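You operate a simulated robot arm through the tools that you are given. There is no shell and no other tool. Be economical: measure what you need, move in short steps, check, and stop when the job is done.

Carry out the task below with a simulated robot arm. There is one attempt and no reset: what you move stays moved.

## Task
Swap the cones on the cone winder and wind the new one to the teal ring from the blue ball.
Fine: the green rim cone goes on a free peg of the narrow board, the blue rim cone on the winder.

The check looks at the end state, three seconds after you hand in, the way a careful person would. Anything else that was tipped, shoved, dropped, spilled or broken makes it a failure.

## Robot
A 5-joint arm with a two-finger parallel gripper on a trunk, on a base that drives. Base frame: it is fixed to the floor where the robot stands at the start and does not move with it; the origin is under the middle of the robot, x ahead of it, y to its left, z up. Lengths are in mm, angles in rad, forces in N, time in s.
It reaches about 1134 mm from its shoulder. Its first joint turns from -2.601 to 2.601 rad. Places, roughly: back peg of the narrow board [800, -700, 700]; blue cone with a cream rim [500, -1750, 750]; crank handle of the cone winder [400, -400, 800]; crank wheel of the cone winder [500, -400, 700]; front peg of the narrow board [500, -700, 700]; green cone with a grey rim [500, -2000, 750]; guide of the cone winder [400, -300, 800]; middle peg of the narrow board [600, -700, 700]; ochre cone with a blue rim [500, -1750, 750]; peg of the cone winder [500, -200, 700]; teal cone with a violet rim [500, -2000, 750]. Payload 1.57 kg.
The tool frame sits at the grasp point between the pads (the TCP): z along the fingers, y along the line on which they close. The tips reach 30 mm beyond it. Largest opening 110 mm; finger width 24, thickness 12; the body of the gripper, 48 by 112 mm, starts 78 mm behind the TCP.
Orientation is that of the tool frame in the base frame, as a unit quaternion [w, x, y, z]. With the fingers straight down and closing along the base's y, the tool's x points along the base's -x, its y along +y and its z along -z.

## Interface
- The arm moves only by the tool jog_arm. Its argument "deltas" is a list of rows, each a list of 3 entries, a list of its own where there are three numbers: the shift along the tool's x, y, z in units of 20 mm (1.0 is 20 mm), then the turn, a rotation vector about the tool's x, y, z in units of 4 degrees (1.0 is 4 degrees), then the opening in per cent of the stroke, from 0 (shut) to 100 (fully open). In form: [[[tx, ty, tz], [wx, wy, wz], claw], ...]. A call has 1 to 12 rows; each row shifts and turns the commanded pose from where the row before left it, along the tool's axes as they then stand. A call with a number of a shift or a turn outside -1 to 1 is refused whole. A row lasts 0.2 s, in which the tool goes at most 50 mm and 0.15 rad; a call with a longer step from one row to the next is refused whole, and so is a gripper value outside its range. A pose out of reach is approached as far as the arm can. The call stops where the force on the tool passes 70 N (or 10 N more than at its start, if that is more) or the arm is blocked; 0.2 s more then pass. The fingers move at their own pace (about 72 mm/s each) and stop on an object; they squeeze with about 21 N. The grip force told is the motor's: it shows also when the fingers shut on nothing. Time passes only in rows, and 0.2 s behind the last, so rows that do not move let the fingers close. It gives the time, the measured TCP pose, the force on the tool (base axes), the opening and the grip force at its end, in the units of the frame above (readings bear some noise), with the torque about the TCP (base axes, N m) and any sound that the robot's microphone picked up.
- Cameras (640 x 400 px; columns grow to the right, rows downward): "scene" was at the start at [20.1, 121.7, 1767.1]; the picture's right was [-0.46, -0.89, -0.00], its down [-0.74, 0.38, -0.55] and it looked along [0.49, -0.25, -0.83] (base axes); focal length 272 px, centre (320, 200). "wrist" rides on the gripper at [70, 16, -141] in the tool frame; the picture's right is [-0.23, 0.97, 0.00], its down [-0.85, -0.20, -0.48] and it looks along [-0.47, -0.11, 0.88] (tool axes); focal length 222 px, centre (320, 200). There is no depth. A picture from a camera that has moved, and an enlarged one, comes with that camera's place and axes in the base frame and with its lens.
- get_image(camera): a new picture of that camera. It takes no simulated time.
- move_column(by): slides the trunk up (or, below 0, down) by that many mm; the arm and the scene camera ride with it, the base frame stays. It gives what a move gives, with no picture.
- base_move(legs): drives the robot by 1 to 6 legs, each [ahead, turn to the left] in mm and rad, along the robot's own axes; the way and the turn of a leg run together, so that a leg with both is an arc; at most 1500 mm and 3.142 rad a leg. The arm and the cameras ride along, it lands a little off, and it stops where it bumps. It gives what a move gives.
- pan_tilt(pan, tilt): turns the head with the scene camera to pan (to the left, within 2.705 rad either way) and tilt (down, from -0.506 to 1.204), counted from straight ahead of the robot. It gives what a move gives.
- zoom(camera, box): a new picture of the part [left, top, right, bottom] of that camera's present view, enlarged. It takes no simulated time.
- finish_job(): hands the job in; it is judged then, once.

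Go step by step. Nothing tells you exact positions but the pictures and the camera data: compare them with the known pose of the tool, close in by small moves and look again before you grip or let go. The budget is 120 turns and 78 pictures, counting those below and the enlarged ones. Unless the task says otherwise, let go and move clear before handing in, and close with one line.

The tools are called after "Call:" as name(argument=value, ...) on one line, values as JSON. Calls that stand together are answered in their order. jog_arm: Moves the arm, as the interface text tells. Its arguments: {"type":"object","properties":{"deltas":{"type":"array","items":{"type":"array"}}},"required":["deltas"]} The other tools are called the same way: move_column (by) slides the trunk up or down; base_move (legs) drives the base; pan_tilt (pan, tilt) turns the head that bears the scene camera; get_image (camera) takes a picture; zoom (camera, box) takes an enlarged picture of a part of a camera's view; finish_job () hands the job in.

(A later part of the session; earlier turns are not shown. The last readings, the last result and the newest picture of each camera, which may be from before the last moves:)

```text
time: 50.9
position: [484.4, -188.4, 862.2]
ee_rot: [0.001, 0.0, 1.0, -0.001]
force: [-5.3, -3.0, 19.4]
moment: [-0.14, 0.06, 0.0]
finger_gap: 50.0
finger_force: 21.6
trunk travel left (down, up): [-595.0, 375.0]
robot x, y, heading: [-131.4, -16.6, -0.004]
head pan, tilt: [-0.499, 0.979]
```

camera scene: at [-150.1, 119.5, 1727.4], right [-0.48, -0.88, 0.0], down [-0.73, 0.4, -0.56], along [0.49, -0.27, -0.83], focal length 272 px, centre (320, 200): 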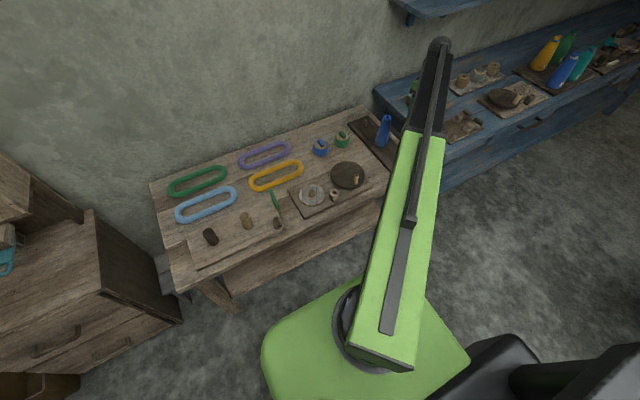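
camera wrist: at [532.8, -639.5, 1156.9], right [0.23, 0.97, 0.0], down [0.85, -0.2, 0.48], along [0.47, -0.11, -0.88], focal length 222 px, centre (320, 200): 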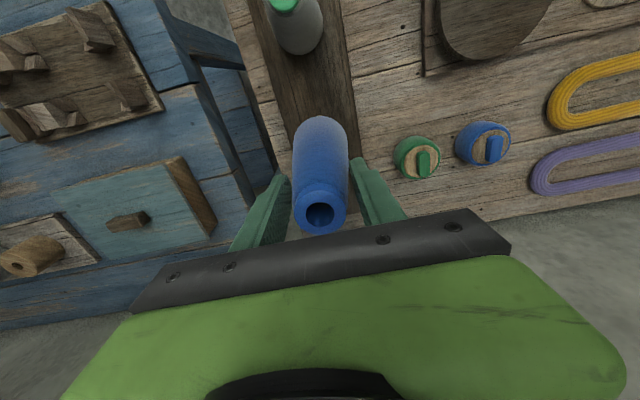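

Call:
jog_arm(deltas=[[[0, 0, 0], [0, 0, 0], 60], [[0, 0, 0], [0, 0, 0], 80], [[0, 0, 0], [0, 0, 0], 100], [[0, 0, 0], [0, 0, 0], 100]])

Call:
move_column(by=130)

Call:
get_image(camera="wrist")

Call:
zoom(camera="wrist", box=[140, 80, 370, 230])

```text
time: 51.9
position: [485.2, -188.1, 862.3]
ee_rot: [0.001, 0.0, 1.0, 0.0]
force: [0.1, 0.3, 0.2]
moment: [0.02, 0.03, 0.0]
finger_gap: 110.1
finger_force: 0.1
trunk travel left (down, up): [-595.0, 375.0]
robot x, y, heading: [-130.9, -15.1, -0.001]
head pan, tilt: [-0.499, 0.979]
```

```text
time: 53.5
position: [485.8, -188.2, 992.4]
ee_rot: [0.001, 0.0, 1.0, -0.001]
force: [-0.2, -0.7, 0.4]
moment: [0.0, 0.01, 0.0]
finger_gap: 110.1
finger_force: 0.1
trunk travel left (down, up): [-725.0, 245.0]
robot x, y, heading: [-132.1, -16.5, -0.002]
head pan, tilt: [-0.499, 0.979]
```

```text
43 pictures are left
camera wrist: at [416.8, -172.5, 1131.0], right [0.23, 0.97, 0.0], down [0.85, -0.2, 0.48], along [0.47, -0.11, -0.88], focal length 222 px, centre (320, 200)
```

wrist: 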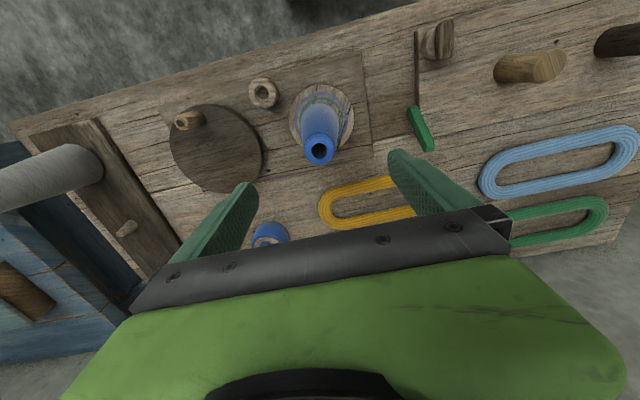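

```text
2.67 times, centred on (255, 155) of wrist
camera zoom: at [416.8, -172.5, 1131.0], right [0.23, 0.97, 0.0], down [0.85, -0.2, 0.48], along [0.47, -0.11, -0.88], focal length 592 px, centre (493, 320)
```

zoom: 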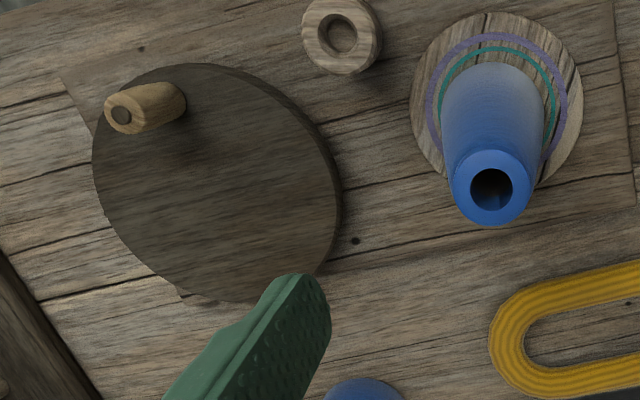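

The blue-rim cone sits upright on the winder. Next I need the blue ball's yarn end: the ball is near (710,-359), and its toggle lies along x.

Call:
jog_arm(deltas=[[[-0.93, -0.71, 0], [0, 0, 0], 100], [[-0.93, -0.71, 0], [0, 0, 0], 100], [[-0.93, -0.71, 0], [0, 0, 0], 100], [[-0.93, -0.71, 0], [0, 0, 0], 100], [[-0.93, -0.71, 0], [0, 0, 0], 100], [[-0.93, -0.71, 0], [0, 0, 0], 100], [[-0.93, -0.71, 0], [0, 0, 0], 100], [[-0.93, -0.71, 0], [0, 0, 0], 100], [[-0.93, -0.71, 0], [0, 0, 0], 100], [[-0.93, -0.71, 0], [0, 0, 0], 100], [[-0.93, -0.71, 0], [0, 0, 0], 100], [[-0.93, -0.71, 0], [0, 0, 0], 100]])

Call:
get_image(camera="wrist")

Call:
zoom(camera="scene", box=[270, 140, 360, 220])

```text
time: 56.1
position: [708.0, -358.6, 991.9]
ee_rot: [0.0, 0.0, 1.0, -0.001]
force: [-0.2, -0.1, 0.5]
moment: [0.01, -0.02, -0.01]
finger_gap: 110.1
finger_force: 0.0
trunk travel left (down, up): [-725.0, 245.0]
robot x, y, heading: [-132.9, -16.4, -0.004]
head pan, tilt: [-0.499, 0.979]
```

```text
41 pictures are left
camera wrist: at [639.6, -343.0, 1130.9], right [0.23, 0.97, 0.0], down [0.85, -0.2, 0.48], along [0.47, -0.11, -0.88], focal length 222 px, centre (320, 200)
```

wrist: 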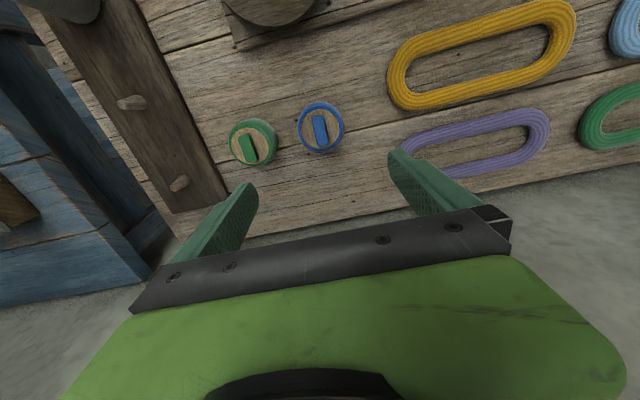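

```text
5.00 times, centred on (315, 180) of scene
camera zoom: at [-111.8, 119.9, 1694.3], right [-0.48, -0.88, 0.0], down [-0.73, 0.4, -0.56], along [0.49, -0.27, -0.83], focal length 1363 px, centre (345, 300)
```

zoom: 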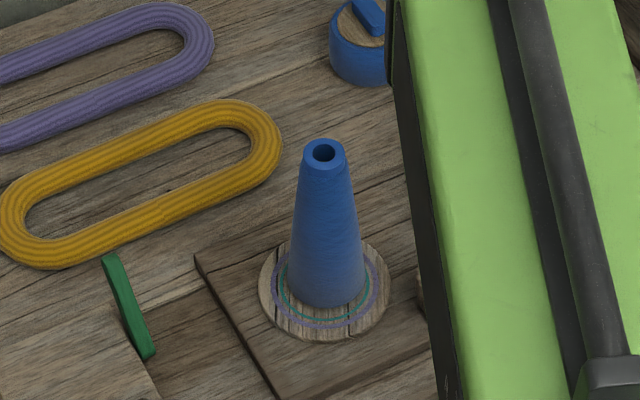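

Call:
jog_arm(deltas=[[[-0.35, 0, 0], [0, 0, 0], 50], [[0, 0, 0], [0, 0, 0], 50], [[0, 0, 0], [0, 0, 0], 50]])

Call:
zoom(camera="wrist", box=[270, 80, 370, 170])

Call:
move_column(by=-130)

Call:
zoom(camera="wrist", box=[240, 100, 400, 240])

```text
time: 56.9
position: [714.8, -359.9, 991.1]
ee_rot: [0.0, 0.0, 1.0, 0.0]
force: [-0.2, 0.4, 0.0]
moment: [0.0, -0.01, 0.0]
finger_gap: 55.2
finger_force: 0.0
trunk travel left (down, up): [-725.0, 245.0]
robot x, y, heading: [-129.4, -13.5, -0.003]
head pan, tilt: [-0.499, 0.979]
```

```text
4.44 times, centred on (320, 125) of wrist
camera zoom: at [646.0, -342.8, 1131.1], right [0.23, 0.97, 0.0], down [0.85, -0.2, 0.48], along [0.47, -0.11, -0.88], focal length 987 px, centre (320, 533)
```

zoom: 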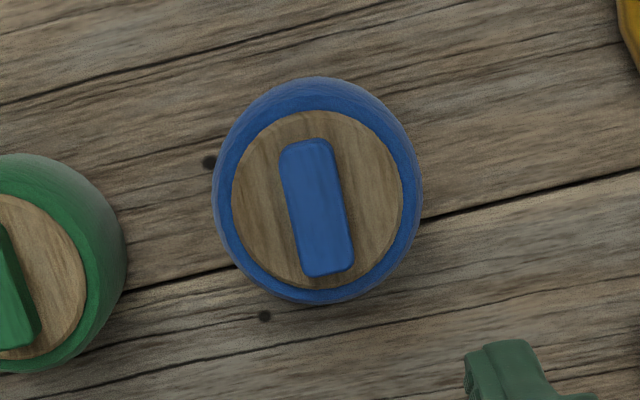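

```text
time: 58.5
position: [715.6, -358.8, 860.6]
ee_rot: [0.001, 0.0, 1.0, 0.0]
force: [-0.1, -0.2, 0.5]
moment: [-0.03, -0.02, 0.02]
finger_gap: 54.9
finger_force: 0.2
trunk travel left (down, up): [-595.0, 375.0]
robot x, y, heading: [-130.4, -13.9, -0.003]
head pan, tilt: [-0.499, 0.979]
```

```text
2.86 times, centred on (320, 170) of wrist
camera zoom: at [645.9, -342.9, 1001.2], right [0.23, 0.97, 0.0], down [0.85, -0.2, 0.48], along [0.47, -0.11, -0.88], focal length 635 px, centre (320, 286)
```

zoom: 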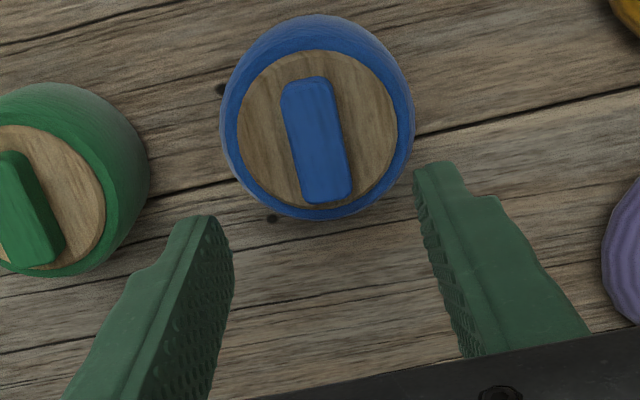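

Call:
jog_arm(deltas=[[[-0.1, 0, 0], [0, 0, -1], 50], [[0, 0, 0], [0, 0, 0], 50]])

Call:
move_column(by=-80)

Call:
get_image(camera="wrist")

```text
time: 59.1
position: [717.4, -357.4, 861.7]
ee_rot: [0.0, -0.035, 0.999, 0.0]
force: [0.0, 0.0, -0.3]
moment: [-0.02, 0.01, 0.02]
finger_gap: 54.9
finger_force: 0.0
trunk travel left (down, up): [-595.0, 375.0]
robot x, y, heading: [-133.3, -11.2, 0.001]
head pan, tilt: [-0.499, 0.979]
```

```text
time: 60.2
position: [717.2, -356.9, 784.6]
ee_rot: [0.004, -0.034, 0.999, -0.002]
force: [17.0, -6.9, 44.1]
moment: [0.13, -0.32, -0.14]
finger_gap: 54.8
finger_force: 0.1
trunk travel left (down, up): [-515.0, 455.0]
robot x, y, heading: [-130.1, -17.6, -0.0]
head pan, tilt: [-0.499, 0.979]
```

```text
37 pictures are left
camera wrist: at [645.9, -346.6, 923.9], right [0.16, 0.99, 0.0], down [0.86, -0.14, 0.48], along [0.48, -0.08, -0.87], focal length 222 px, centre (320, 200)
```

wrist: 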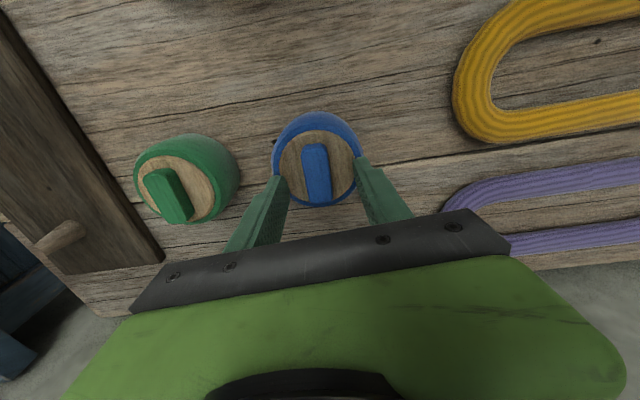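

The tips touched the ball's rim and the toggle is centred between the fingers. I rise a few millimetres and close on it.

Call:
move_column(by=5)

Call:
jog_arm(deltas=[[[0, 0, 0], [0, 0, 0], 35], [[0, 0, 0], [0, 0, 0], 20], [[0, 0, 0], [0, 0, 0], 5], [[0, 0, 0], [0, 0, 0], 0], [[0, 0, 0], [0, 0, 0], 0]])

Call:
zoom(camera="wrist", box=[220, 90, 420, 230])

```text
time: 60.8
position: [716.8, -358.5, 786.6]
ee_rot: [0.0, -0.034, 0.999, 0.0]
force: [0.7, 0.1, -0.6]
moment: [-0.01, 0.04, 0.0]
finger_gap: 54.9
finger_force: 0.1
trunk travel left (down, up): [-520.0, 450.0]
robot x, y, heading: [-131.9, -17.2, -0.006]
head pan, tilt: [-0.499, 0.979]
```

```text
time: 62.0
position: [718.1, -356.5, 786.5]
ee_rot: [0.0, -0.035, 0.999, -0.001]
force: [0.1, 0.0, -0.3]
moment: [-0.02, -0.01, -0.01]
finger_gap: 18.4
finger_force: 21.0
trunk travel left (down, up): [-520.0, 450.0]
robot x, y, heading: [-131.7, -14.0, -0.001]
head pan, tilt: [-0.499, 0.979]
```

```text
2.86 times, centred on (320, 160) of wrist
camera zoom: at [647.1, -347.1, 926.1], right [0.16, 0.99, 0.0], down [0.87, -0.14, 0.48], along [0.47, -0.08, -0.88], focal length 635 px, centre (320, 314)
```

zoom: 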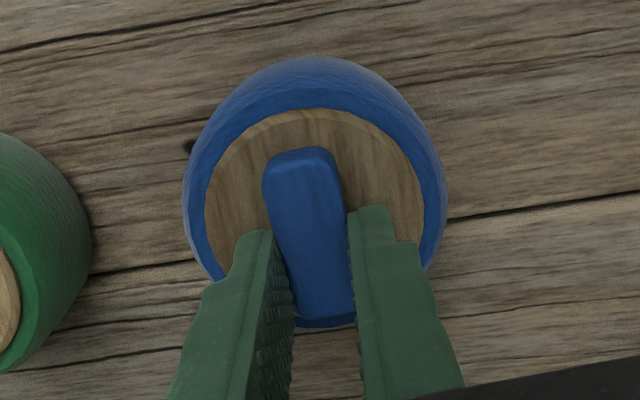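

Call:
move_column(by=30)

Call:
move_column(by=110)

Call:
get_image(camera="wrist")

```text
time: 62.7
position: [717.9, -357.7, 816.7]
ee_rot: [0.0, -0.035, 0.999, -0.001]
force: [0.7, 0.0, -0.6]
moment: [-0.01, -0.04, -0.01]
finger_gap: 18.6
finger_force: 20.8
trunk travel left (down, up): [-550.0, 420.0]
robot x, y, heading: [-132.4, -16.3, -0.002]
head pan, tilt: [-0.499, 0.979]
```

```text
time: 64.2
position: [717.4, -358.9, 926.4]
ee_rot: [0.0, -0.035, 0.999, -0.001]
force: [0.6, 0.0, -0.6]
moment: [0.01, 0.0, -0.01]
finger_gap: 18.5
finger_force: 21.3
trunk travel left (down, up): [-660.0, 310.0]
robot x, y, heading: [-134.1, -16.8, -0.005]
head pan, tilt: [-0.499, 0.979]
```

```text
35 pictures are left
camera wrist: at [647.2, -347.1, 1066.0], right [0.16, 0.99, 0.0], down [0.87, -0.14, 0.48], along [0.47, -0.08, -0.88], focal length 222 px, centre (320, 200)
```

wrist: 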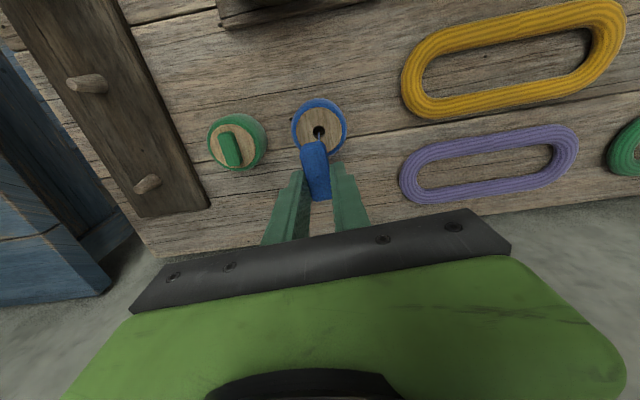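

The toggle is lifted and yarn pays out of the ball. Now I need a closer look at the guide and at the toggle.

Call:
zoom(camera="wrist", box=[270, 90, 370, 210])

Call:
jog_arm(deltas=[[[1, 0, 0], [0, 0, 0], 0], [[1, 0, 0], [0, 0, 0], 0], [[1, 0, 0], [0, 0, 0], 0], [[1, 0, 0], [0, 0, 0], 0], [[1, 0, 0], [0, 0, 0], 0], [[1, 0, 0], [0, 0, 0], 0], [[0, 0, 0], [0, 0, 0], 0]])

Call:
get_image(camera="wrist")

```text
3.33 times, centred on (320, 150) of wrist
camera zoom: at [647.2, -347.1, 1066.0], right [0.16, 0.99, 0.0], down [0.87, -0.14, 0.48], along [0.47, -0.08, -0.88], focal length 740 px, centre (320, 367)
```

zoom: 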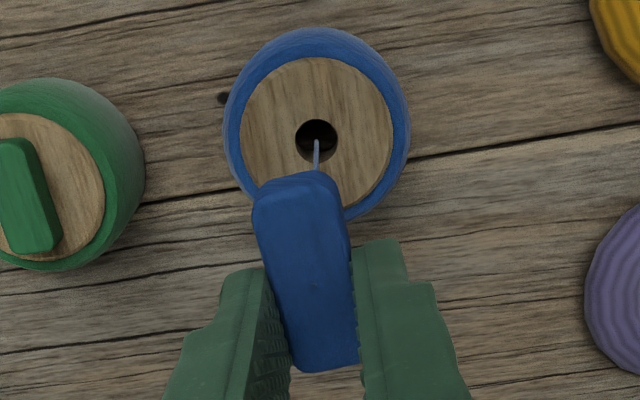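

```text
time: 65.8
position: [597.6, -366.8, 926.6]
ee_rot: [-0.001, -0.035, 0.999, -0.001]
force: [-0.8, 0.9, 0.1]
moment: [0.02, -0.01, 0.0]
finger_gap: 18.3
finger_force: 20.6
trunk travel left (down, up): [-660.0, 310.0]
robot x, y, heading: [-131.8, -16.5, -0.006]
head pan, tilt: [-0.499, 0.979]
```

```text
33 pictures are left
camera wrist: at [527.4, -355.9, 1066.1], right [0.16, 0.99, 0.0], down [0.87, -0.14, 0.48], along [0.47, -0.08, -0.88], focal length 222 px, centre (320, 200)
```

wrist: 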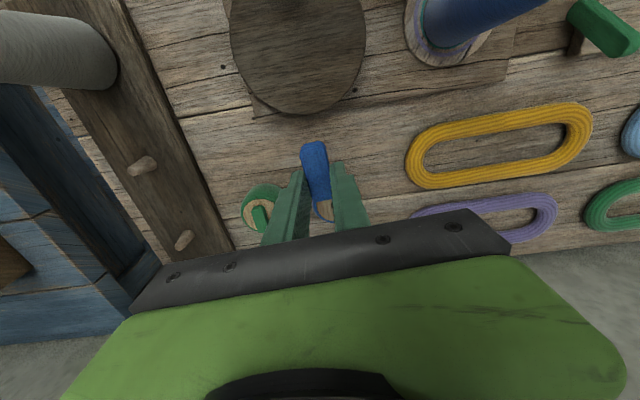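

Call:
jog_arm(deltas=[[[0.92, 0.73, 0], [0, 0, 0], 0], [[0.92, 0.73, 0], [0, 0, 0], 0], [[0.92, 0.73, 0], [0, 0, 0], 0], [[0.92, 0.73, 0], [0, 0, 0], 0], [[0.92, 0.73, 0], [0, 0, 0], 0], [[0, 0, 0], [0, 0, 0], 0]])

Call:
zoom(camera="wrist", box=[250, 0, 430, 140])

```text
time: 67.2
position: [501.5, -298.5, 926.8]
ee_rot: [0.0, -0.035, 0.999, -0.002]
force: [-0.2, 0.8, -0.9]
moment: [0.0, -0.02, 0.01]
finger_gap: 18.5
finger_force: 21.4
trunk travel left (down, up): [-660.0, 310.0]
robot x, y, heading: [-131.2, -15.6, -0.004]
head pan, tilt: [-0.499, 0.979]
```

```text
2.86 times, centred on (340, 70) of wrist
camera zoom: at [431.4, -287.9, 1066.1], right [0.16, 0.99, 0.0], down [0.87, -0.14, 0.48], along [0.47, -0.08, -0.88], focal length 635 px, centre (263, 571)
```

zoom: 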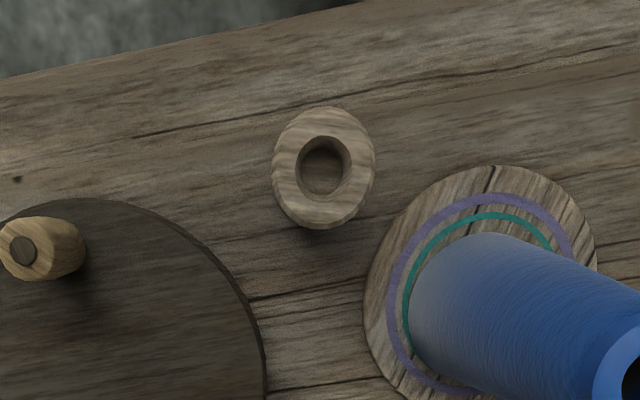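

Call:
jog_arm(deltas=[[[0.89, 0.61, 0], [0, 0, 0], 0], [[0.89, 0.61, 0], [0, 0, 0], 0], [[0.89, 0.61, 0], [0, 0, 0], 0], [[0.89, 0.61, 0], [0, 0, 0], 0], [[0, 0, 0], [0, 0, 0], 0]])

Call:
move_column(by=-87)

Call:
get_image(camera="wrist")

```text
time: 68.3
position: [426.9, -254.7, 926.9]
ee_rot: [0.001, -0.035, 0.999, -0.001]
force: [0.0, 0.4, -0.4]
moment: [-0.03, 0.03, 0.0]
finger_gap: 18.6
finger_force: 21.6
trunk travel left (down, up): [-660.0, 310.0]
robot x, y, heading: [-132.5, -12.3, 0.003]
head pan, tilt: [-0.499, 0.979]
```

```text
time: 69.6
position: [427.3, -256.1, 840.2]
ee_rot: [0.0, -0.035, 0.999, -0.001]
force: [0.5, 0.5, -0.3]
moment: [0.0, 0.02, 0.02]
finger_gap: 18.7
finger_force: 20.8
trunk travel left (down, up): [-573.0, 397.0]
robot x, y, heading: [-130.7, -13.4, -0.003]
head pan, tilt: [-0.499, 0.979]
```

```text
31 pictures are left
camera wrist: at [357.0, -243.8, 979.1], right [0.16, 0.99, 0.0], down [0.87, -0.14, 0.48], along [0.47, -0.08, -0.88], focal length 222 px, centre (320, 200)
```

wrist: 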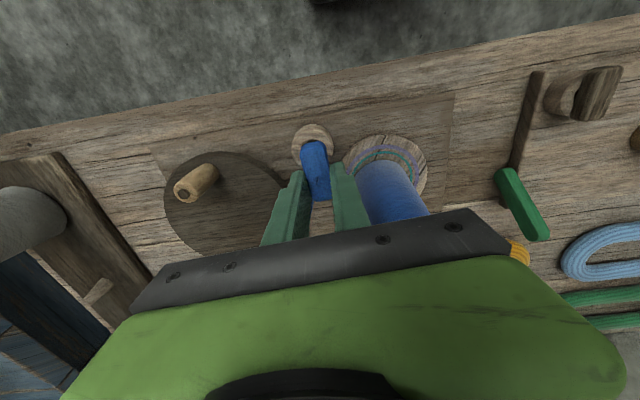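

Call:
move_column(by=-24)

Call:
zoom(camera="wrist", box=[240, 90, 400, 230])

```text
time: 70.3
position: [427.5, -254.6, 814.1]
ee_rot: [0.001, -0.035, 0.999, -0.001]
force: [-0.2, -0.9, -0.1]
moment: [-0.02, -0.01, -0.01]
finger_gap: 18.7
finger_force: 20.8
trunk travel left (down, up): [-549.0, 421.0]
robot x, y, heading: [-130.3, -16.2, 0.003]
head pan, tilt: [-0.499, 0.979]
```

```text
2.86 times, centred on (320, 160) of wrist
camera zoom: at [357.0, -243.8, 955.1], right [0.16, 0.99, 0.0], down [0.87, -0.14, 0.48], along [0.47, -0.08, -0.88], focal length 635 px, centre (320, 314)
```

zoom: 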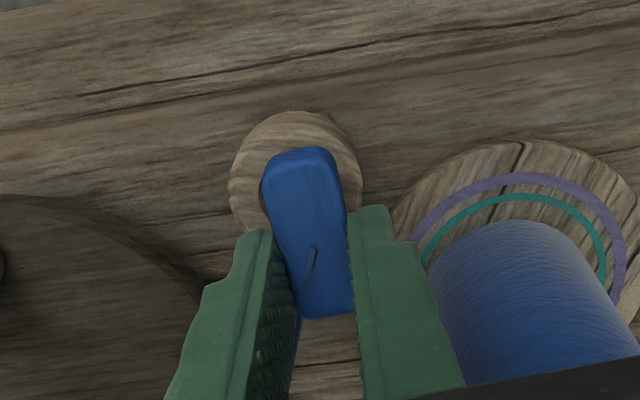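

Call:
jog_arm(deltas=[[[0.45, -0.08, 0], [0, 0, 0], 0], [[0, 0, 0], [0, 0, 0], 0]])

Call:
move_column(by=-4)

Call:
move_column(by=-3)

Call:
zoom(camera="wrist", box=[240, 90, 400, 230])

```text
time: 70.9
position: [418.5, -256.3, 815.6]
ee_rot: [0.001, -0.035, 0.999, -0.001]
force: [-0.7, -0.2, -0.8]
moment: [-0.03, -0.02, 0.0]
finger_gap: 18.2
finger_force: 21.0
trunk travel left (down, up): [-549.0, 421.0]
robot x, y, heading: [-127.2, -11.9, -0.005]
head pan, tilt: [-0.499, 0.979]
```

```text
time: 71.4
position: [419.6, -257.6, 811.8]
ee_rot: [0.0, -0.035, 0.999, -0.001]
force: [0.7, 0.0, 0.6]
moment: [0.01, -0.04, -0.01]
finger_gap: 18.6
finger_force: 21.2
trunk travel left (down, up): [-545.0, 425.0]
robot x, y, heading: [-134.3, -16.1, 0.0]
head pan, tilt: [-0.499, 0.979]
```

```text
time: 71.9
position: [419.5, -256.4, 808.9]
ee_rot: [0.001, -0.035, 0.999, 0.0]
force: [0.7, 0.5, 0.1]
moment: [0.03, 0.02, -0.02]
finger_gap: 18.4
finger_force: 21.2
trunk travel left (down, up): [-542.0, 428.0]
robot x, y, heading: [-133.0, -14.0, 0.001]
head pan, tilt: [-0.499, 0.979]
```

```text
2.86 times, centred on (320, 160) of wrist
camera zoom: at [348.6, -246.2, 948.1], right [0.16, 0.99, 0.0], down [0.87, -0.14, 0.48], along [0.47, -0.08, -0.88], focal length 635 px, centre (320, 314)
```

zoom: 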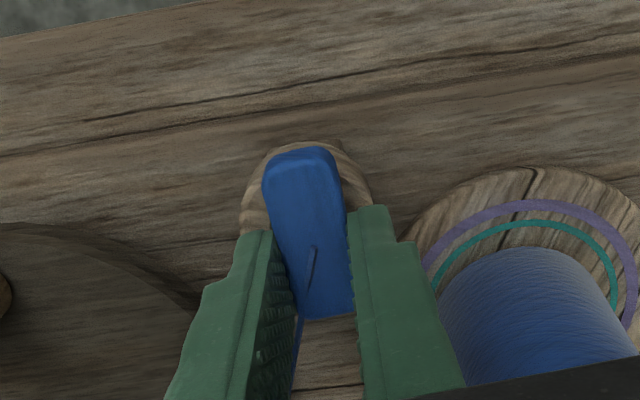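

Call:
move_column(by=-4)

Call:
move_column(by=-4)

Call:
move_column(by=-4)

Call:
zoom(camera="wrist", box=[240, 90, 400, 230])

```text
time: 72.5
position: [418.2, -257.0, 804.7]
ee_rot: [0.001, -0.035, 0.999, -0.001]
force: [0.5, -1.0, -0.5]
moment: [-0.01, -0.01, 0.0]
finger_gap: 18.4
finger_force: 20.7
trunk travel left (down, up): [-538.0, 432.0]
robot x, y, heading: [-130.8, -16.4, 0.0]
head pan, tilt: [-0.499, 0.979]
```

```text
time: 73.0
position: [418.7, -256.6, 801.0]
ee_rot: [0.001, -0.035, 0.999, -0.001]
force: [1.8, -2.1, 0.9]
moment: [-0.06, -0.05, 0.03]
finger_gap: 18.2
finger_force: 21.7
trunk travel left (down, up): [-534.0, 436.0]
robot x, y, heading: [-129.1, -17.0, 0.003]
head pan, tilt: [-0.499, 0.979]
```

```text
time: 73.5
position: [417.8, -255.8, 798.6]
ee_rot: [0.003, -0.035, 0.999, -0.002]
force: [17.2, -9.2, 64.1]
moment: [0.45, 0.03, -0.02]
finger_gap: 18.3
finger_force: 20.8
trunk travel left (down, up): [-530.0, 440.0]
robot x, y, heading: [-137.1, -17.0, 0.0]
head pan, tilt: [-0.499, 0.979]
```

```text
2.86 times, centred on (320, 160) of wrist
camera zoom: at [347.5, -245.7, 938.2], right [0.16, 0.99, 0.0], down [0.86, -0.14, 0.48], along [0.48, -0.08, -0.87], focal length 635 px, centre (320, 314)
```

zoom: 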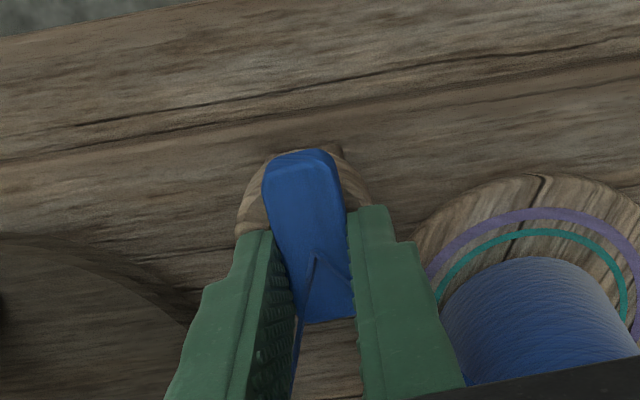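

A second thread now runs towards the cone, so the yarn seems to have been caught. I take the pressure off and look.

Call:
move_column(by=4)

Call:
get_image(camera="wrist")

Call:
zoom(camera="wrist", box=[290, 120, 350, 200])

```text
time: 74.0
position: [418.2, -257.6, 798.2]
ee_rot: [0.0, -0.035, 0.999, 0.0]
force: [3.8, -2.8, -1.1]
moment: [-0.06, -0.18, 0.02]
finger_gap: 18.6
finger_force: 20.7
trunk travel left (down, up): [-534.0, 436.0]
robot x, y, heading: [-132.8, -15.8, 0.001]
head pan, tilt: [-0.499, 0.979]
```

```text
27 pictures are left
camera wrist: at [348.5, -246.2, 939.2], right [0.16, 0.99, 0.0], down [0.87, -0.14, 0.48], along [0.47, -0.08, -0.88], focal length 222 px, centre (320, 200)
```

wrist: 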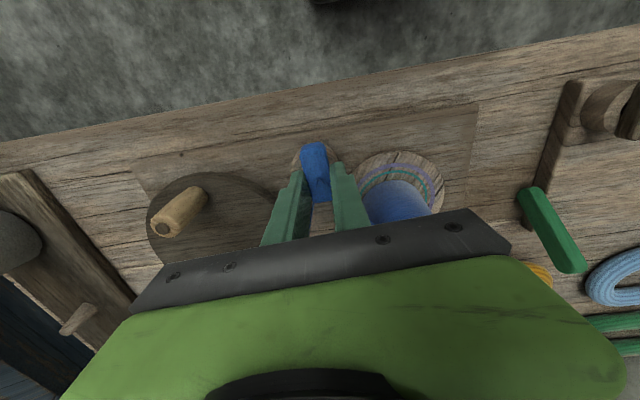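

```text
5.00 times, centred on (320, 160) of wrist
camera zoom: at [348.5, -246.2, 939.2], right [0.16, 0.99, 0.0], down [0.87, -0.14, 0.48], along [0.47, -0.08, -0.88], focal length 1111 px, centre (320, 400)
```

zoom: 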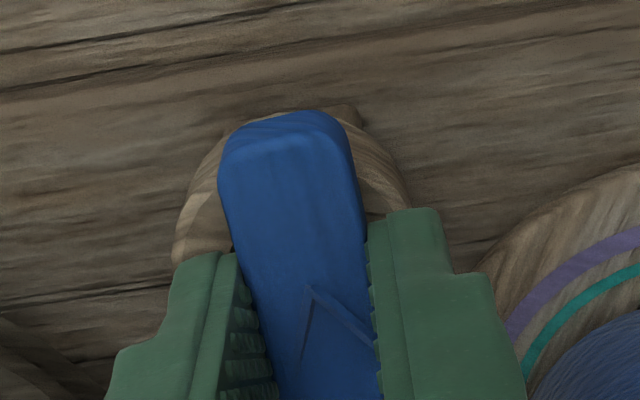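

Yarn now runs from the ball through the guide to the cone. I lay the toggle on the guide and release it gently.

Call:
jog_arm(deltas=[[[0, 0, 0], [0, 0, 0], 22], [[0, 0, 0], [0, 0, 0], 28], [[0, 0, 0], [0, 0, 0], 36], [[0, 0, 0], [0, 0, 0], 36]])

Call:
move_column(by=50)

Call:
zoom(camera="wrist", box=[200, 60, 440, 220])

```text
time: 75.0
position: [419.3, -258.1, 801.1]
ee_rot: [0.0, -0.036, 0.999, -0.001]
force: [-0.6, 0.1, -0.8]
moment: [0.02, 0.0, -0.01]
finger_gap: 39.7
finger_force: 0.1
trunk travel left (down, up): [-534.0, 436.0]
robot x, y, heading: [-130.0, -14.8, -0.001]
head pan, tilt: [-0.499, 0.979]
```

```text
time: 76.0
position: [419.2, -256.8, 850.3]
ee_rot: [0.0, -0.035, 0.999, -0.001]
force: [-0.5, 0.3, 0.8]
moment: [0.0, 0.0, 0.01]
finger_gap: 39.4
finger_force: 0.0
trunk travel left (down, up): [-584.0, 386.0]
robot x, y, heading: [-129.5, -18.9, 0.0]
head pan, tilt: [-0.499, 0.979]
```

```text
2.50 times, centred on (320, 140) of wrist
camera zoom: at [348.6, -246.2, 990.1], right [0.16, 0.99, 0.0], down [0.87, -0.14, 0.48], along [0.47, -0.08, -0.88], focal length 555 px, centre (320, 350)
```

zoom: 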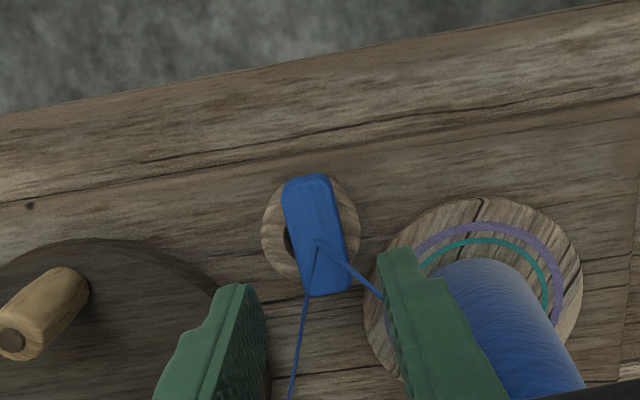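

The yarn runs correctly and the toggle lies on the guide. The crank handle stands at about (427,-381) with its top at z≈795, so I go over it next.

Call:
jog_arm(deltas=[[[0, 0, 0], [0, 0, 1], 45], [[-0.06, -0.88, 0], [0, 0, 0], 60], [[-0.06, -0.88, 0], [0, 0, 0], 60], [[-0.06, -0.88, 0], [0, 0, 0], 60], [[-0.06, -0.88, 0], [0, 0, 0], 60], [[-0.06, -0.88, 0], [0, 0, 0], 60], [[-0.06, -0.88, 0], [0, 0, 0], 60], [[-0.06, -0.88, 0], [0, 0, 0], 60], [[0, 0, 0], [0, 0, 0], 60]])

Call:
zoom(camera="wrist", box=[200, 80, 440, 240])

```text
time: 78.0
position: [427.6, -380.2, 850.8]
ee_rot: [0.001, 0.0, 1.0, -0.001]
force: [-0.4, -0.4, -0.1]
moment: [-0.02, 0.02, 0.01]
finger_gap: 65.9
finger_force: 0.1
trunk travel left (down, up): [-584.0, 386.0]
robot x, y, heading: [-131.9, -15.1, -0.001]
head pan, tilt: [-0.499, 0.979]
```

```text
2.50 times, centred on (320, 160) of wrist
camera zoom: at [358.6, -364.0, 990.1], right [0.23, 0.97, 0.0], down [0.85, -0.2, 0.48], along [0.47, -0.11, -0.88], focal length 555 px, centre (320, 300)
```

zoom: 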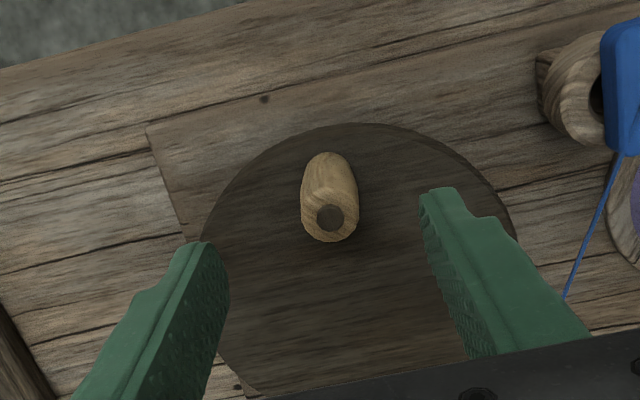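

Call:
jog_arm(deltas=[[[-0.12, 0.15, 0], [0, 0, 0], 60], [[0, 0, 0], [0, 0, 0], 60]])

Call:
move_column(by=-74)

Call:
jog_arm(deltas=[[[0, 0, 0], [0, 0, 0], 40], [[0, 0, 0], [0, 0, 0], 25], [[0, 0, 0], [0, 0, 0], 10], [[0, 0, 0], [0, 0, 0], 10]])

Call:
zoom(camera="wrist", box=[200, 80, 440, 240])

```text
time: 78.6
position: [430.1, -376.4, 850.1]
ee_rot: [0.0, 0.0, 1.0, -0.001]
force: [0.4, -0.9, 0.2]
moment: [0.0, -0.04, 0.01]
finger_gap: 65.9
finger_force: 0.0
trunk travel left (down, up): [-584.0, 386.0]
robot x, y, heading: [-129.8, -16.9, -0.002]
head pan, tilt: [-0.499, 0.979]
```

```text
time: 79.6
position: [429.3, -376.7, 782.5]
ee_rot: [0.005, 0.0, 1.0, 0.0]
force: [-5.4, 2.5, 53.8]
moment: [0.42, 0.7, 0.22]
finger_gap: 61.8
finger_force: 0.1
trunk travel left (down, up): [-513.0, 457.0]
robot x, y, heading: [-135.3, -12.9, -0.004]
head pan, tilt: [-0.499, 0.979]
stopped: the force on the tool passed its limit at 94 N (the readings are from after the stop); the commanded pose is now the measured one
```

```text
time: 80.5
position: [431.0, -375.5, 783.6]
ee_rot: [0.007, 0.001, 1.0, -0.002]
force: [-0.1, -0.6, 74.3]
moment: [0.92, 0.67, -0.03]
finger_gap: 21.7
finger_force: 23.8
trunk travel left (down, up): [-513.0, 457.0]
robot x, y, heading: [-133.9, -16.8, -0.003]
head pan, tilt: [-0.499, 0.979]
stopped in row 4: the force on the tool passed its limit at 75 N (the readings are from after the stop); the commanded pose is now the measured one
```

```text
2.50 times, centred on (320, 160) of wrist
camera zoom: at [359.4, -359.5, 921.6], right [0.23, 0.97, 0.0], down [0.85, -0.2, 0.49], along [0.48, -0.11, -0.87], focal length 555 px, centre (320, 300)
```

zoom: 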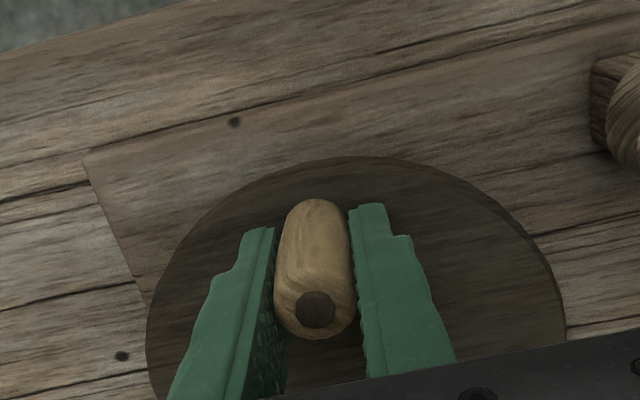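

The fingertips touched the wheel, whose face is at about z 755. I back off 6 mm and then crank a first quarter clockwise about (480,-374) with radius 50 mm.

Call:
move_column(by=7)

Call:
jog_arm(deltas=[[[0, 0, 0], [0, 0, 0], 10], [[-0.19, 0.957, 0], [0, 0, 0], 10], [[-0.542, 0.811, 0], [0, 0, 0], 10]])

```text
time: 81.1
position: [433.4, -377.5, 785.5]
ee_rot: [0.004, 0.002, 1.0, -0.001]
force: [-15.0, -1.9, -23.1]
moment: [1.39, 0.16, 0.02]
finger_gap: 21.8
finger_force: 35.0
trunk travel left (down, up): [-520.0, 450.0]
robot x, y, heading: [-130.7, -14.2, -0.006]
head pan, tilt: [-0.499, 0.979]
```

```text
time: 81.9
position: [446.8, -339.6, 787.2]
ee_rot: [0.005, -0.001, 1.0, 0.0]
force: [-23.9, 16.5, -16.1]
moment: [-0.58, -0.04, -0.17]
finger_gap: 21.2
finger_force: 34.3
trunk travel left (down, up): [-520.0, 450.0]
robot x, y, heading: [-132.6, -15.8, 0.001]
head pan, tilt: [-0.499, 0.979]
```

Call:
jog_arm(deltas=[[[0, 0, -0.1], [0, 0, 0], 27], [[0, 0, 0], [0, 0, 0], 27], [[0, 0, 0], [0, 0, 0], 27], [[0, 0, 0], [0, 0, 0], 10], [[0, 0, 0], [0, 0, 0], 10]])

Call:
jog_arm(deltas=[[[-0.811, 0.542, 0], [0, 0, 0], 10], [[-0.957, 0.19, 0], [0, 0, 0], 10], [[-0.957, -0.19, 0], [0, 0, 0], 10], [[-0.811, -0.542, 0], [0, 0, 0], 10], [[-0.542, -0.811, 0], [0, 0, 0], 10], [[-0.19, -0.957, 0], [0, 0, 0], 10]])

Call:
zoom(camera="wrist", box=[200, 60, 520, 260])

```text
time: 83.1
position: [448.2, -342.9, 786.7]
ee_rot: [0.007, 0.001, 1.0, 0.0]
force: [2.2, -1.1, 3.4]
moment: [-0.02, 0.17, 0.05]
finger_gap: 21.1
finger_force: 34.0
trunk travel left (down, up): [-520.0, 450.0]
robot x, y, heading: [-132.9, -14.9, -0.001]
head pan, tilt: [-0.499, 0.979]
```

```text
time: 84.5
position: [534.9, -376.6, 786.4]
ee_rot: [0.005, 0.001, 1.0, -0.002]
force: [-0.2, -0.2, 0.1]
moment: [0.0, 0.02, -0.02]
finger_gap: 11.0
finger_force: 0.0
out of reach, approached as far as the arm can: row 6
trunk travel left (down, up): [-520.0, 450.0]
robot x, y, heading: [-133.6, -15.3, -0.003]
head pan, tilt: [-0.499, 0.979]
```

```text
2.00 times, centred on (360, 160) of wrist
camera zoom: at [463.6, -361.2, 925.4], right [0.23, 0.97, 0.0], down [0.85, -0.2, 0.49], along [0.48, -0.11, -0.87], focal length 444 px, centre (240, 280)
```

zoom: 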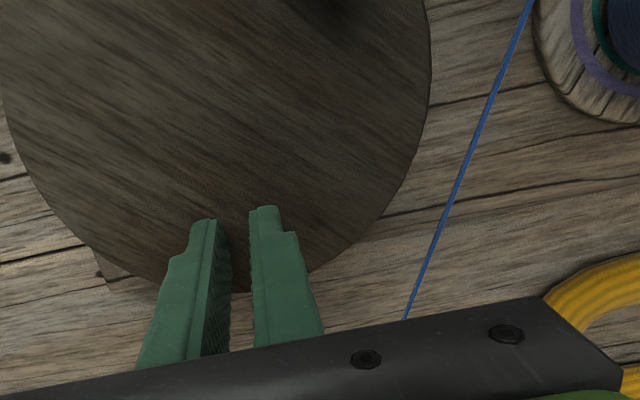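

The handle slipped out when I pushed along the finger faces. I rise to see where it is; pushing it with closed fingers will be more reliable.

Call:
move_column(by=70)

Call:
jog_arm(deltas=[[[1, 0, 0], [0, 0, 0], 0], [[1, 0, 0], [0, 0, 0], 0], [[1, 0, 0], [0, 0, 0], 0], [[1, 0, 0], [0, 0, 0], 0], [[0, 0, 0], [0, 0, 0], 0]])

Call:
get_image(camera="wrist")

```text
time: 85.6
position: [534.8, -377.0, 856.0]
ee_rot: [0.005, 0.001, 1.0, 0.0]
force: [-0.1, 0.3, -0.3]
moment: [0.0, 0.05, -0.01]
finger_gap: 11.3
finger_force: 0.1
trunk travel left (down, up): [-590.0, 380.0]
robot x, y, heading: [-129.7, -15.7, -0.002]
head pan, tilt: [-0.499, 0.979]
```

```text
time: 86.8
position: [452.9, -375.4, 856.3]
ee_rot: [0.005, 0.0, 1.0, -0.001]
force: [-0.2, 0.2, -0.4]
moment: [0.03, -0.03, 0.03]
finger_gap: 0.0
finger_force: 21.5
trunk travel left (down, up): [-590.0, 380.0]
robot x, y, heading: [-129.0, -15.2, -0.003]
head pan, tilt: [-0.499, 0.979]
```

```text
21 pictures are left
camera wrist: at [382.6, -360.4, 995.5], right [0.23, 0.97, 0.0], down [0.85, -0.2, 0.49], along [0.48, -0.11, -0.87], focal length 222 px, centre (320, 200)
```

wrist: 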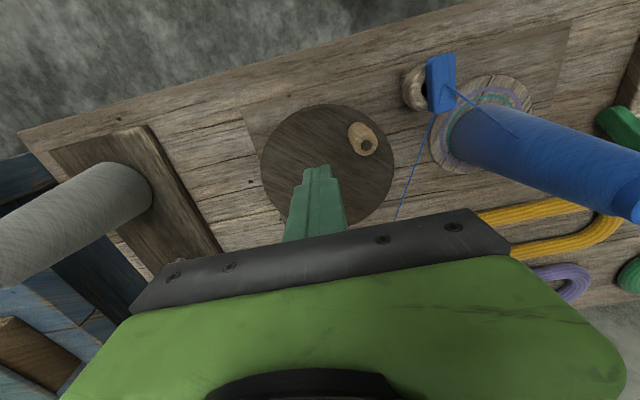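

Call:
jog_arm(deltas=[[[0.6, 0.03, 0], [0, 0, 0], 0], [[0.57, 0.03, 0], [0, 0, 0], 0], [[0, 0, 0], [0, 0, 0], 0]])

Call:
move_column(by=-62)

Call:
jog_arm(deltas=[[[-0.196, 0.985, 0], [0, 0, 0], 0], [[-0.558, 0.835, 0], [0, 0, 0], 0], [[-0.835, 0.558, 0], [0, 0, 0], 0], [[-0.985, 0.196, 0], [0, 0, 0], 0], [[-0.985, -0.196, 0], [0, 0, 0], 0], [[-0.835, -0.558, 0], [0, 0, 0], 0], [[-0.558, -0.835, 0], [0, 0, 0], 0], [[-0.196, -0.985, 0], [0, 0, 0], 0], [[0.196, -0.985, 0], [0, 0, 0], 0], [[0.558, -0.835, 0], [0, 0, 0], 0], [[0.835, -0.558, 0], [0, 0, 0], 0], [[0.985, -0.196, 0], [0, 0, 0], 0]])

Call:
get_image(camera="wrist")

```text
time: 87.6
position: [430.6, -376.4, 857.2]
ee_rot: [0.004, 0.001, 1.0, -0.001]
force: [0.5, 0.3, 0.7]
moment: [-0.01, -0.01, -0.01]
finger_gap: 0.3
finger_force: 21.0
trunk travel left (down, up): [-590.0, 380.0]
robot x, y, heading: [-132.6, -17.1, -0.005]
head pan, tilt: [-0.499, 0.979]
```

```text
time: 88.6
position: [431.4, -375.2, 795.3]
ee_rot: [0.006, 0.002, 1.0, 0.0]
force: [-0.4, 0.1, 0.5]
moment: [-0.01, -0.02, 0.0]
finger_gap: 0.0
finger_force: 21.2
trunk travel left (down, up): [-528.0, 442.0]
robot x, y, heading: [-135.5, -17.7, 0.001]
head pan, tilt: [-0.499, 0.979]
```

```text
time: 91.2
position: [481.2, -428.9, 795.1]
ee_rot: [0.005, 0.0, 1.0, -0.001]
force: [0.6, 0.8, -0.7]
moment: [-0.04, 0.0, -0.05]
finger_gap: 0.0
finger_force: 20.7
trunk travel left (down, up): [-528.0, 442.0]
robot x, y, heading: [-132.5, -15.6, -0.002]
head pan, tilt: [-0.499, 0.979]
```

```text
20 pictures are left
camera wrist: at [411.2, -412.6, 933.5], right [0.23, 0.97, 0.0], down [0.85, -0.2, 0.49], along [0.48, -0.11, -0.87], focal length 222 px, centre (320, 200)
```

wrist: 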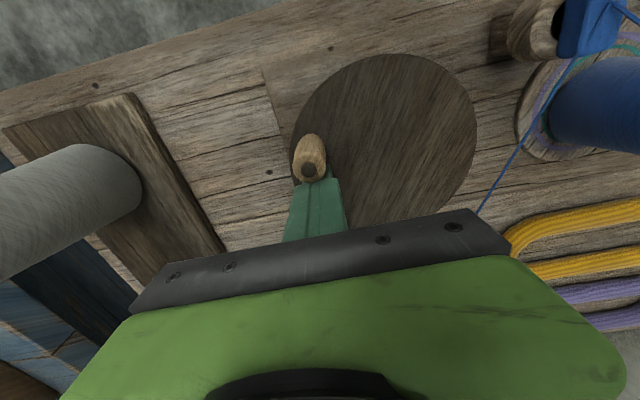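

Pushing works well. I crank another three quarters of a turn and check the cone's size.

Call:
zoom(camera="scene", box=[260, 150, 340, 210])

Call:
jog_arm(deltas=[[[0.985, 0.196, 0], [0, 0, 0], 0], [[0.835, 0.558, 0], [0, 0, 0], 0], [[0.558, 0.835, 0], [0, 0, 0], 0], [[0.196, 0.985, 0], [0, 0, 0], 0], [[-0.196, 0.985, 0], [0, 0, 0], 0], [[-0.558, 0.835, 0], [0, 0, 0], 0], [[-0.835, 0.558, 0], [0, 0, 0], 0], [[-0.985, 0.196, 0], [0, 0, 0], 0], [[-0.985, -0.196, 0], [0, 0, 0], 0], [[-0.835, -0.558, 0], [0, 0, 0], 0], [[-0.558, -0.835, 0], [0, 0, 0], 0], [[-0.196, -0.985, 0], [0, 0, 0], 0]])

Call:
jog_arm(deltas=[[[0.196, -0.985, 0], [0, 0, 0], 0], [[0.558, -0.835, 0], [0, 0, 0], 0], [[0.835, -0.558, 0], [0, 0, 0], 0], [[0.985, -0.196, 0], [0, 0, 0], 0]])

Call:
zoom(camera="scene", box=[260, 150, 340, 210])

```text
6.67 times, centred on (300, 180) of scene
camera zoom: at [-112.0, 120.0, 1497.4], right [-0.48, -0.88, 0.0], down [-0.73, 0.4, -0.56], along [0.49, -0.27, -0.83], focal length 1817 px, centre (453, 333)
```

zoom: 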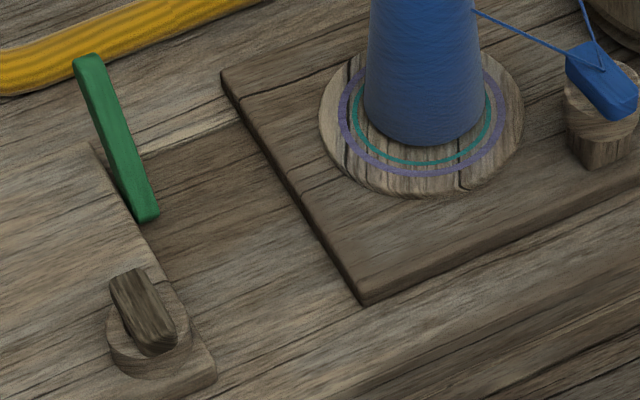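

```text
time: 93.8
position: [534.1, -376.4, 795.7]
ee_rot: [0.006, 0.001, 1.0, -0.001]
force: [0.4, 0.0, 0.0]
moment: [0.05, 0.01, -0.02]
finger_gap: 0.0
finger_force: 21.1
trunk travel left (down, up): [-528.0, 442.0]
robot x, y, heading: [-133.5, -15.0, 0.001]
head pan, tilt: [-0.499, 0.979]
```

```text
time: 94.8
position: [482.3, -428.6, 793.9]
ee_rot: [0.005, 0.0, 1.0, -0.001]
force: [0.5, -0.3, -0.2]
moment: [0.01, 0.0, 0.0]
finger_gap: 0.1
finger_force: 21.2
trunk travel left (down, up): [-528.0, 442.0]
robot x, y, heading: [-131.8, -16.9, 0.001]
head pan, tilt: [-0.499, 0.979]
```

```text
6.67 times, centred on (300, 180) of scene
camera zoom: at [-112.0, 120.0, 1497.4], right [-0.48, -0.88, 0.0], down [-0.73, 0.4, -0.56], along [0.49, -0.27, -0.83], focal length 1817 px, centre (453, 333)
```

zoom: 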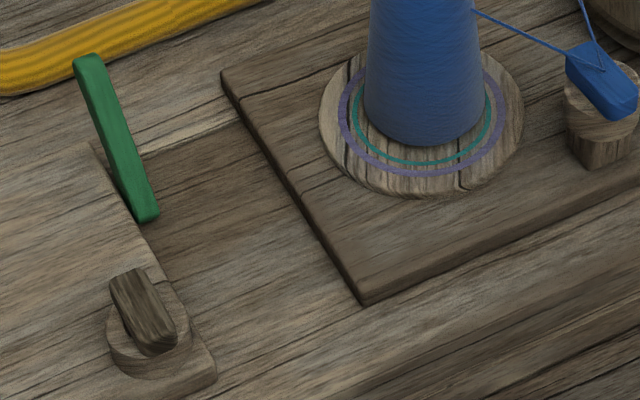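

No visible change after one turn. I crank three more turns and compare.

Call:
jog_arm(deltas=[[[0.985, 0.196, 0], [0, 0, 0], 0], [[0.835, 0.558, 0], [0, 0, 0], 0], [[0.558, 0.835, 0], [0, 0, 0], 0], [[0.196, 0.985, 0], [0, 0, 0], 0], [[-0.196, 0.985, 0], [0, 0, 0], 0], [[-0.558, 0.835, 0], [0, 0, 0], 0], [[-0.835, 0.558, 0], [0, 0, 0], 0], [[-0.985, 0.196, 0], [0, 0, 0], 0], [[-0.985, -0.196, 0], [0, 0, 0], 0], [[-0.835, -0.558, 0], [0, 0, 0], 0], [[-0.558, -0.835, 0], [0, 0, 0], 0], [[-0.196, -0.985, 0], [0, 0, 0], 0]])

Call:
jog_arm(deltas=[[[0.196, -0.985, 0], [0, 0, 0], 0], [[0.558, -0.835, 0], [0, 0, 0], 0], [[0.835, -0.558, 0], [0, 0, 0], 0], [[0.985, -0.196, 0], [0, 0, 0], 0], [[0.985, 0.196, 0], [0, 0, 0], 0], [[0.835, 0.558, 0], [0, 0, 0], 0], [[0.558, 0.835, 0], [0, 0, 0], 0], [[0.196, 0.985, 0], [0, 0, 0], 0], [[-0.196, 0.985, 0], [0, 0, 0], 0], [[-0.558, 0.835, 0], [0, 0, 0], 0], [[-0.835, 0.558, 0], [0, 0, 0], 0], [[-0.985, 0.196, 0], [0, 0, 0], 0]])

Call:
jog_arm(deltas=[[[-0.985, -0.196, 0], [0, 0, 0], 0], [[-0.835, -0.558, 0], [0, 0, 0], 0], [[-0.558, -0.835, 0], [0, 0, 0], 0], [[-0.196, -0.985, 0], [0, 0, 0], 0], [[0.196, -0.985, 0], [0, 0, 0], 0], [[0.558, -0.835, 0], [0, 0, 0], 0], [[0.835, -0.558, 0], [0, 0, 0], 0], [[0.985, -0.196, 0], [0, 0, 0], 0], [[0.985, 0.196, 0], [0, 0, 0], 0], [[0.835, 0.558, 0], [0, 0, 0], 0], [[0.558, 0.835, 0], [0, 0, 0], 0], [[0.196, 0.985, 0], [0, 0, 0], 0]])

Call:
jog_arm(deltas=[[[-0.196, 0.985, 0], [0, 0, 0], 0], [[-0.558, 0.835, 0], [0, 0, 0], 0], [[-0.835, 0.558, 0], [0, 0, 0], 0], [[-0.985, 0.196, 0], [0, 0, 0], 0], [[-0.985, -0.196, 0], [0, 0, 0], 0], [[-0.835, -0.558, 0], [0, 0, 0], 0], [[-0.558, -0.835, 0], [0, 0, 0], 0], [[-0.196, -0.985, 0], [0, 0, 0], 0], [[0.196, -0.985, 0], [0, 0, 0], 0], [[0.558, -0.835, 0], [0, 0, 0], 0], [[0.835, -0.558, 0], [0, 0, 0], 0], [[0.985, -0.196, 0], [0, 0, 0], 0]])

Call:
zoom(camera="scene", box=[260, 150, 340, 210])

```text
time: 97.4
position: [525.0, -373.0, 795.0]
ee_rot: [-0.006, 0.003, 1.0, 0.002]
force: [-13.5, 2.7, -4.4]
moment: [0.01, -0.05, -0.09]
finger_gap: 0.1
finger_force: 21.5
trunk travel left (down, up): [-528.0, 442.0]
robot x, y, heading: [-130.6, -15.3, 0.005]
head pan, tilt: [-0.499, 0.979]
stopped in row 12: the force on the tool passed its limit at 82 N (the readings are from after the stop); the commanded pose is now the measured one
```

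```text
time: 100.0
position: [476.1, -320.0, 795.3]
ee_rot: [-0.004, 0.003, 1.0, 0.001]
force: [-0.4, 0.7, 0.4]
moment: [0.01, 0.0, 0.02]
finger_gap: 0.0
finger_force: 21.1
trunk travel left (down, up): [-528.0, 442.0]
robot x, y, heading: [-132.8, -14.2, -0.002]
head pan, tilt: [-0.499, 0.979]
```

```text
time: 102.6
position: [423.5, -371.2, 794.8]
ee_rot: [-0.004, 0.002, 1.0, 0.002]
force: [-0.1, -0.2, -0.1]
moment: [-0.01, -0.01, 0.0]
finger_gap: 0.0
finger_force: 20.9
trunk travel left (down, up): [-528.0, 442.0]
robot x, y, heading: [-132.0, -20.7, 0.002]
head pan, tilt: [-0.499, 0.979]
```

```text
time: 105.2
position: [473.3, -426.6, 794.9]
ee_rot: [-0.003, 0.003, 1.0, 0.001]
force: [0.1, -0.5, 0.3]
moment: [-0.02, 0.01, 0.0]
finger_gap: 0.1
finger_force: 21.0
trunk travel left (down, up): [-528.0, 442.0]
robot x, y, heading: [-132.5, -17.5, -0.006]
head pan, tilt: [-0.499, 0.979]
```

```text
6.67 times, centred on (300, 180) of scene
camera zoom: at [-112.3, 120.0, 1497.4], right [-0.48, -0.88, 0.0], down [-0.73, 0.4, -0.56], along [0.49, -0.27, -0.83], focal length 1817 px, centre (453, 333)
```

zoom: 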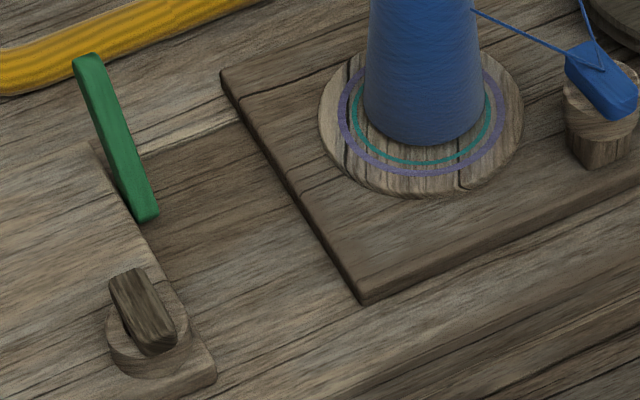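

Call:
get_image(camera="wrist")

```text
16 pictures are left
camera wrist: at [405.8, -410.6, 934.8], right [0.23, 0.97, 0.0], down [0.86, -0.21, 0.47], along [0.46, -0.11, -0.88], focal length 222 px, centre (320, 200)
```

wrist: 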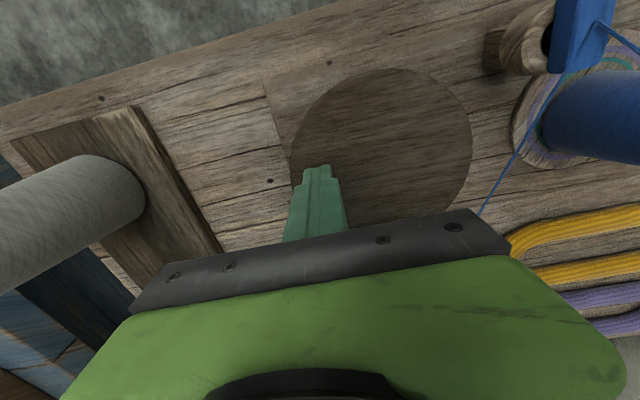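

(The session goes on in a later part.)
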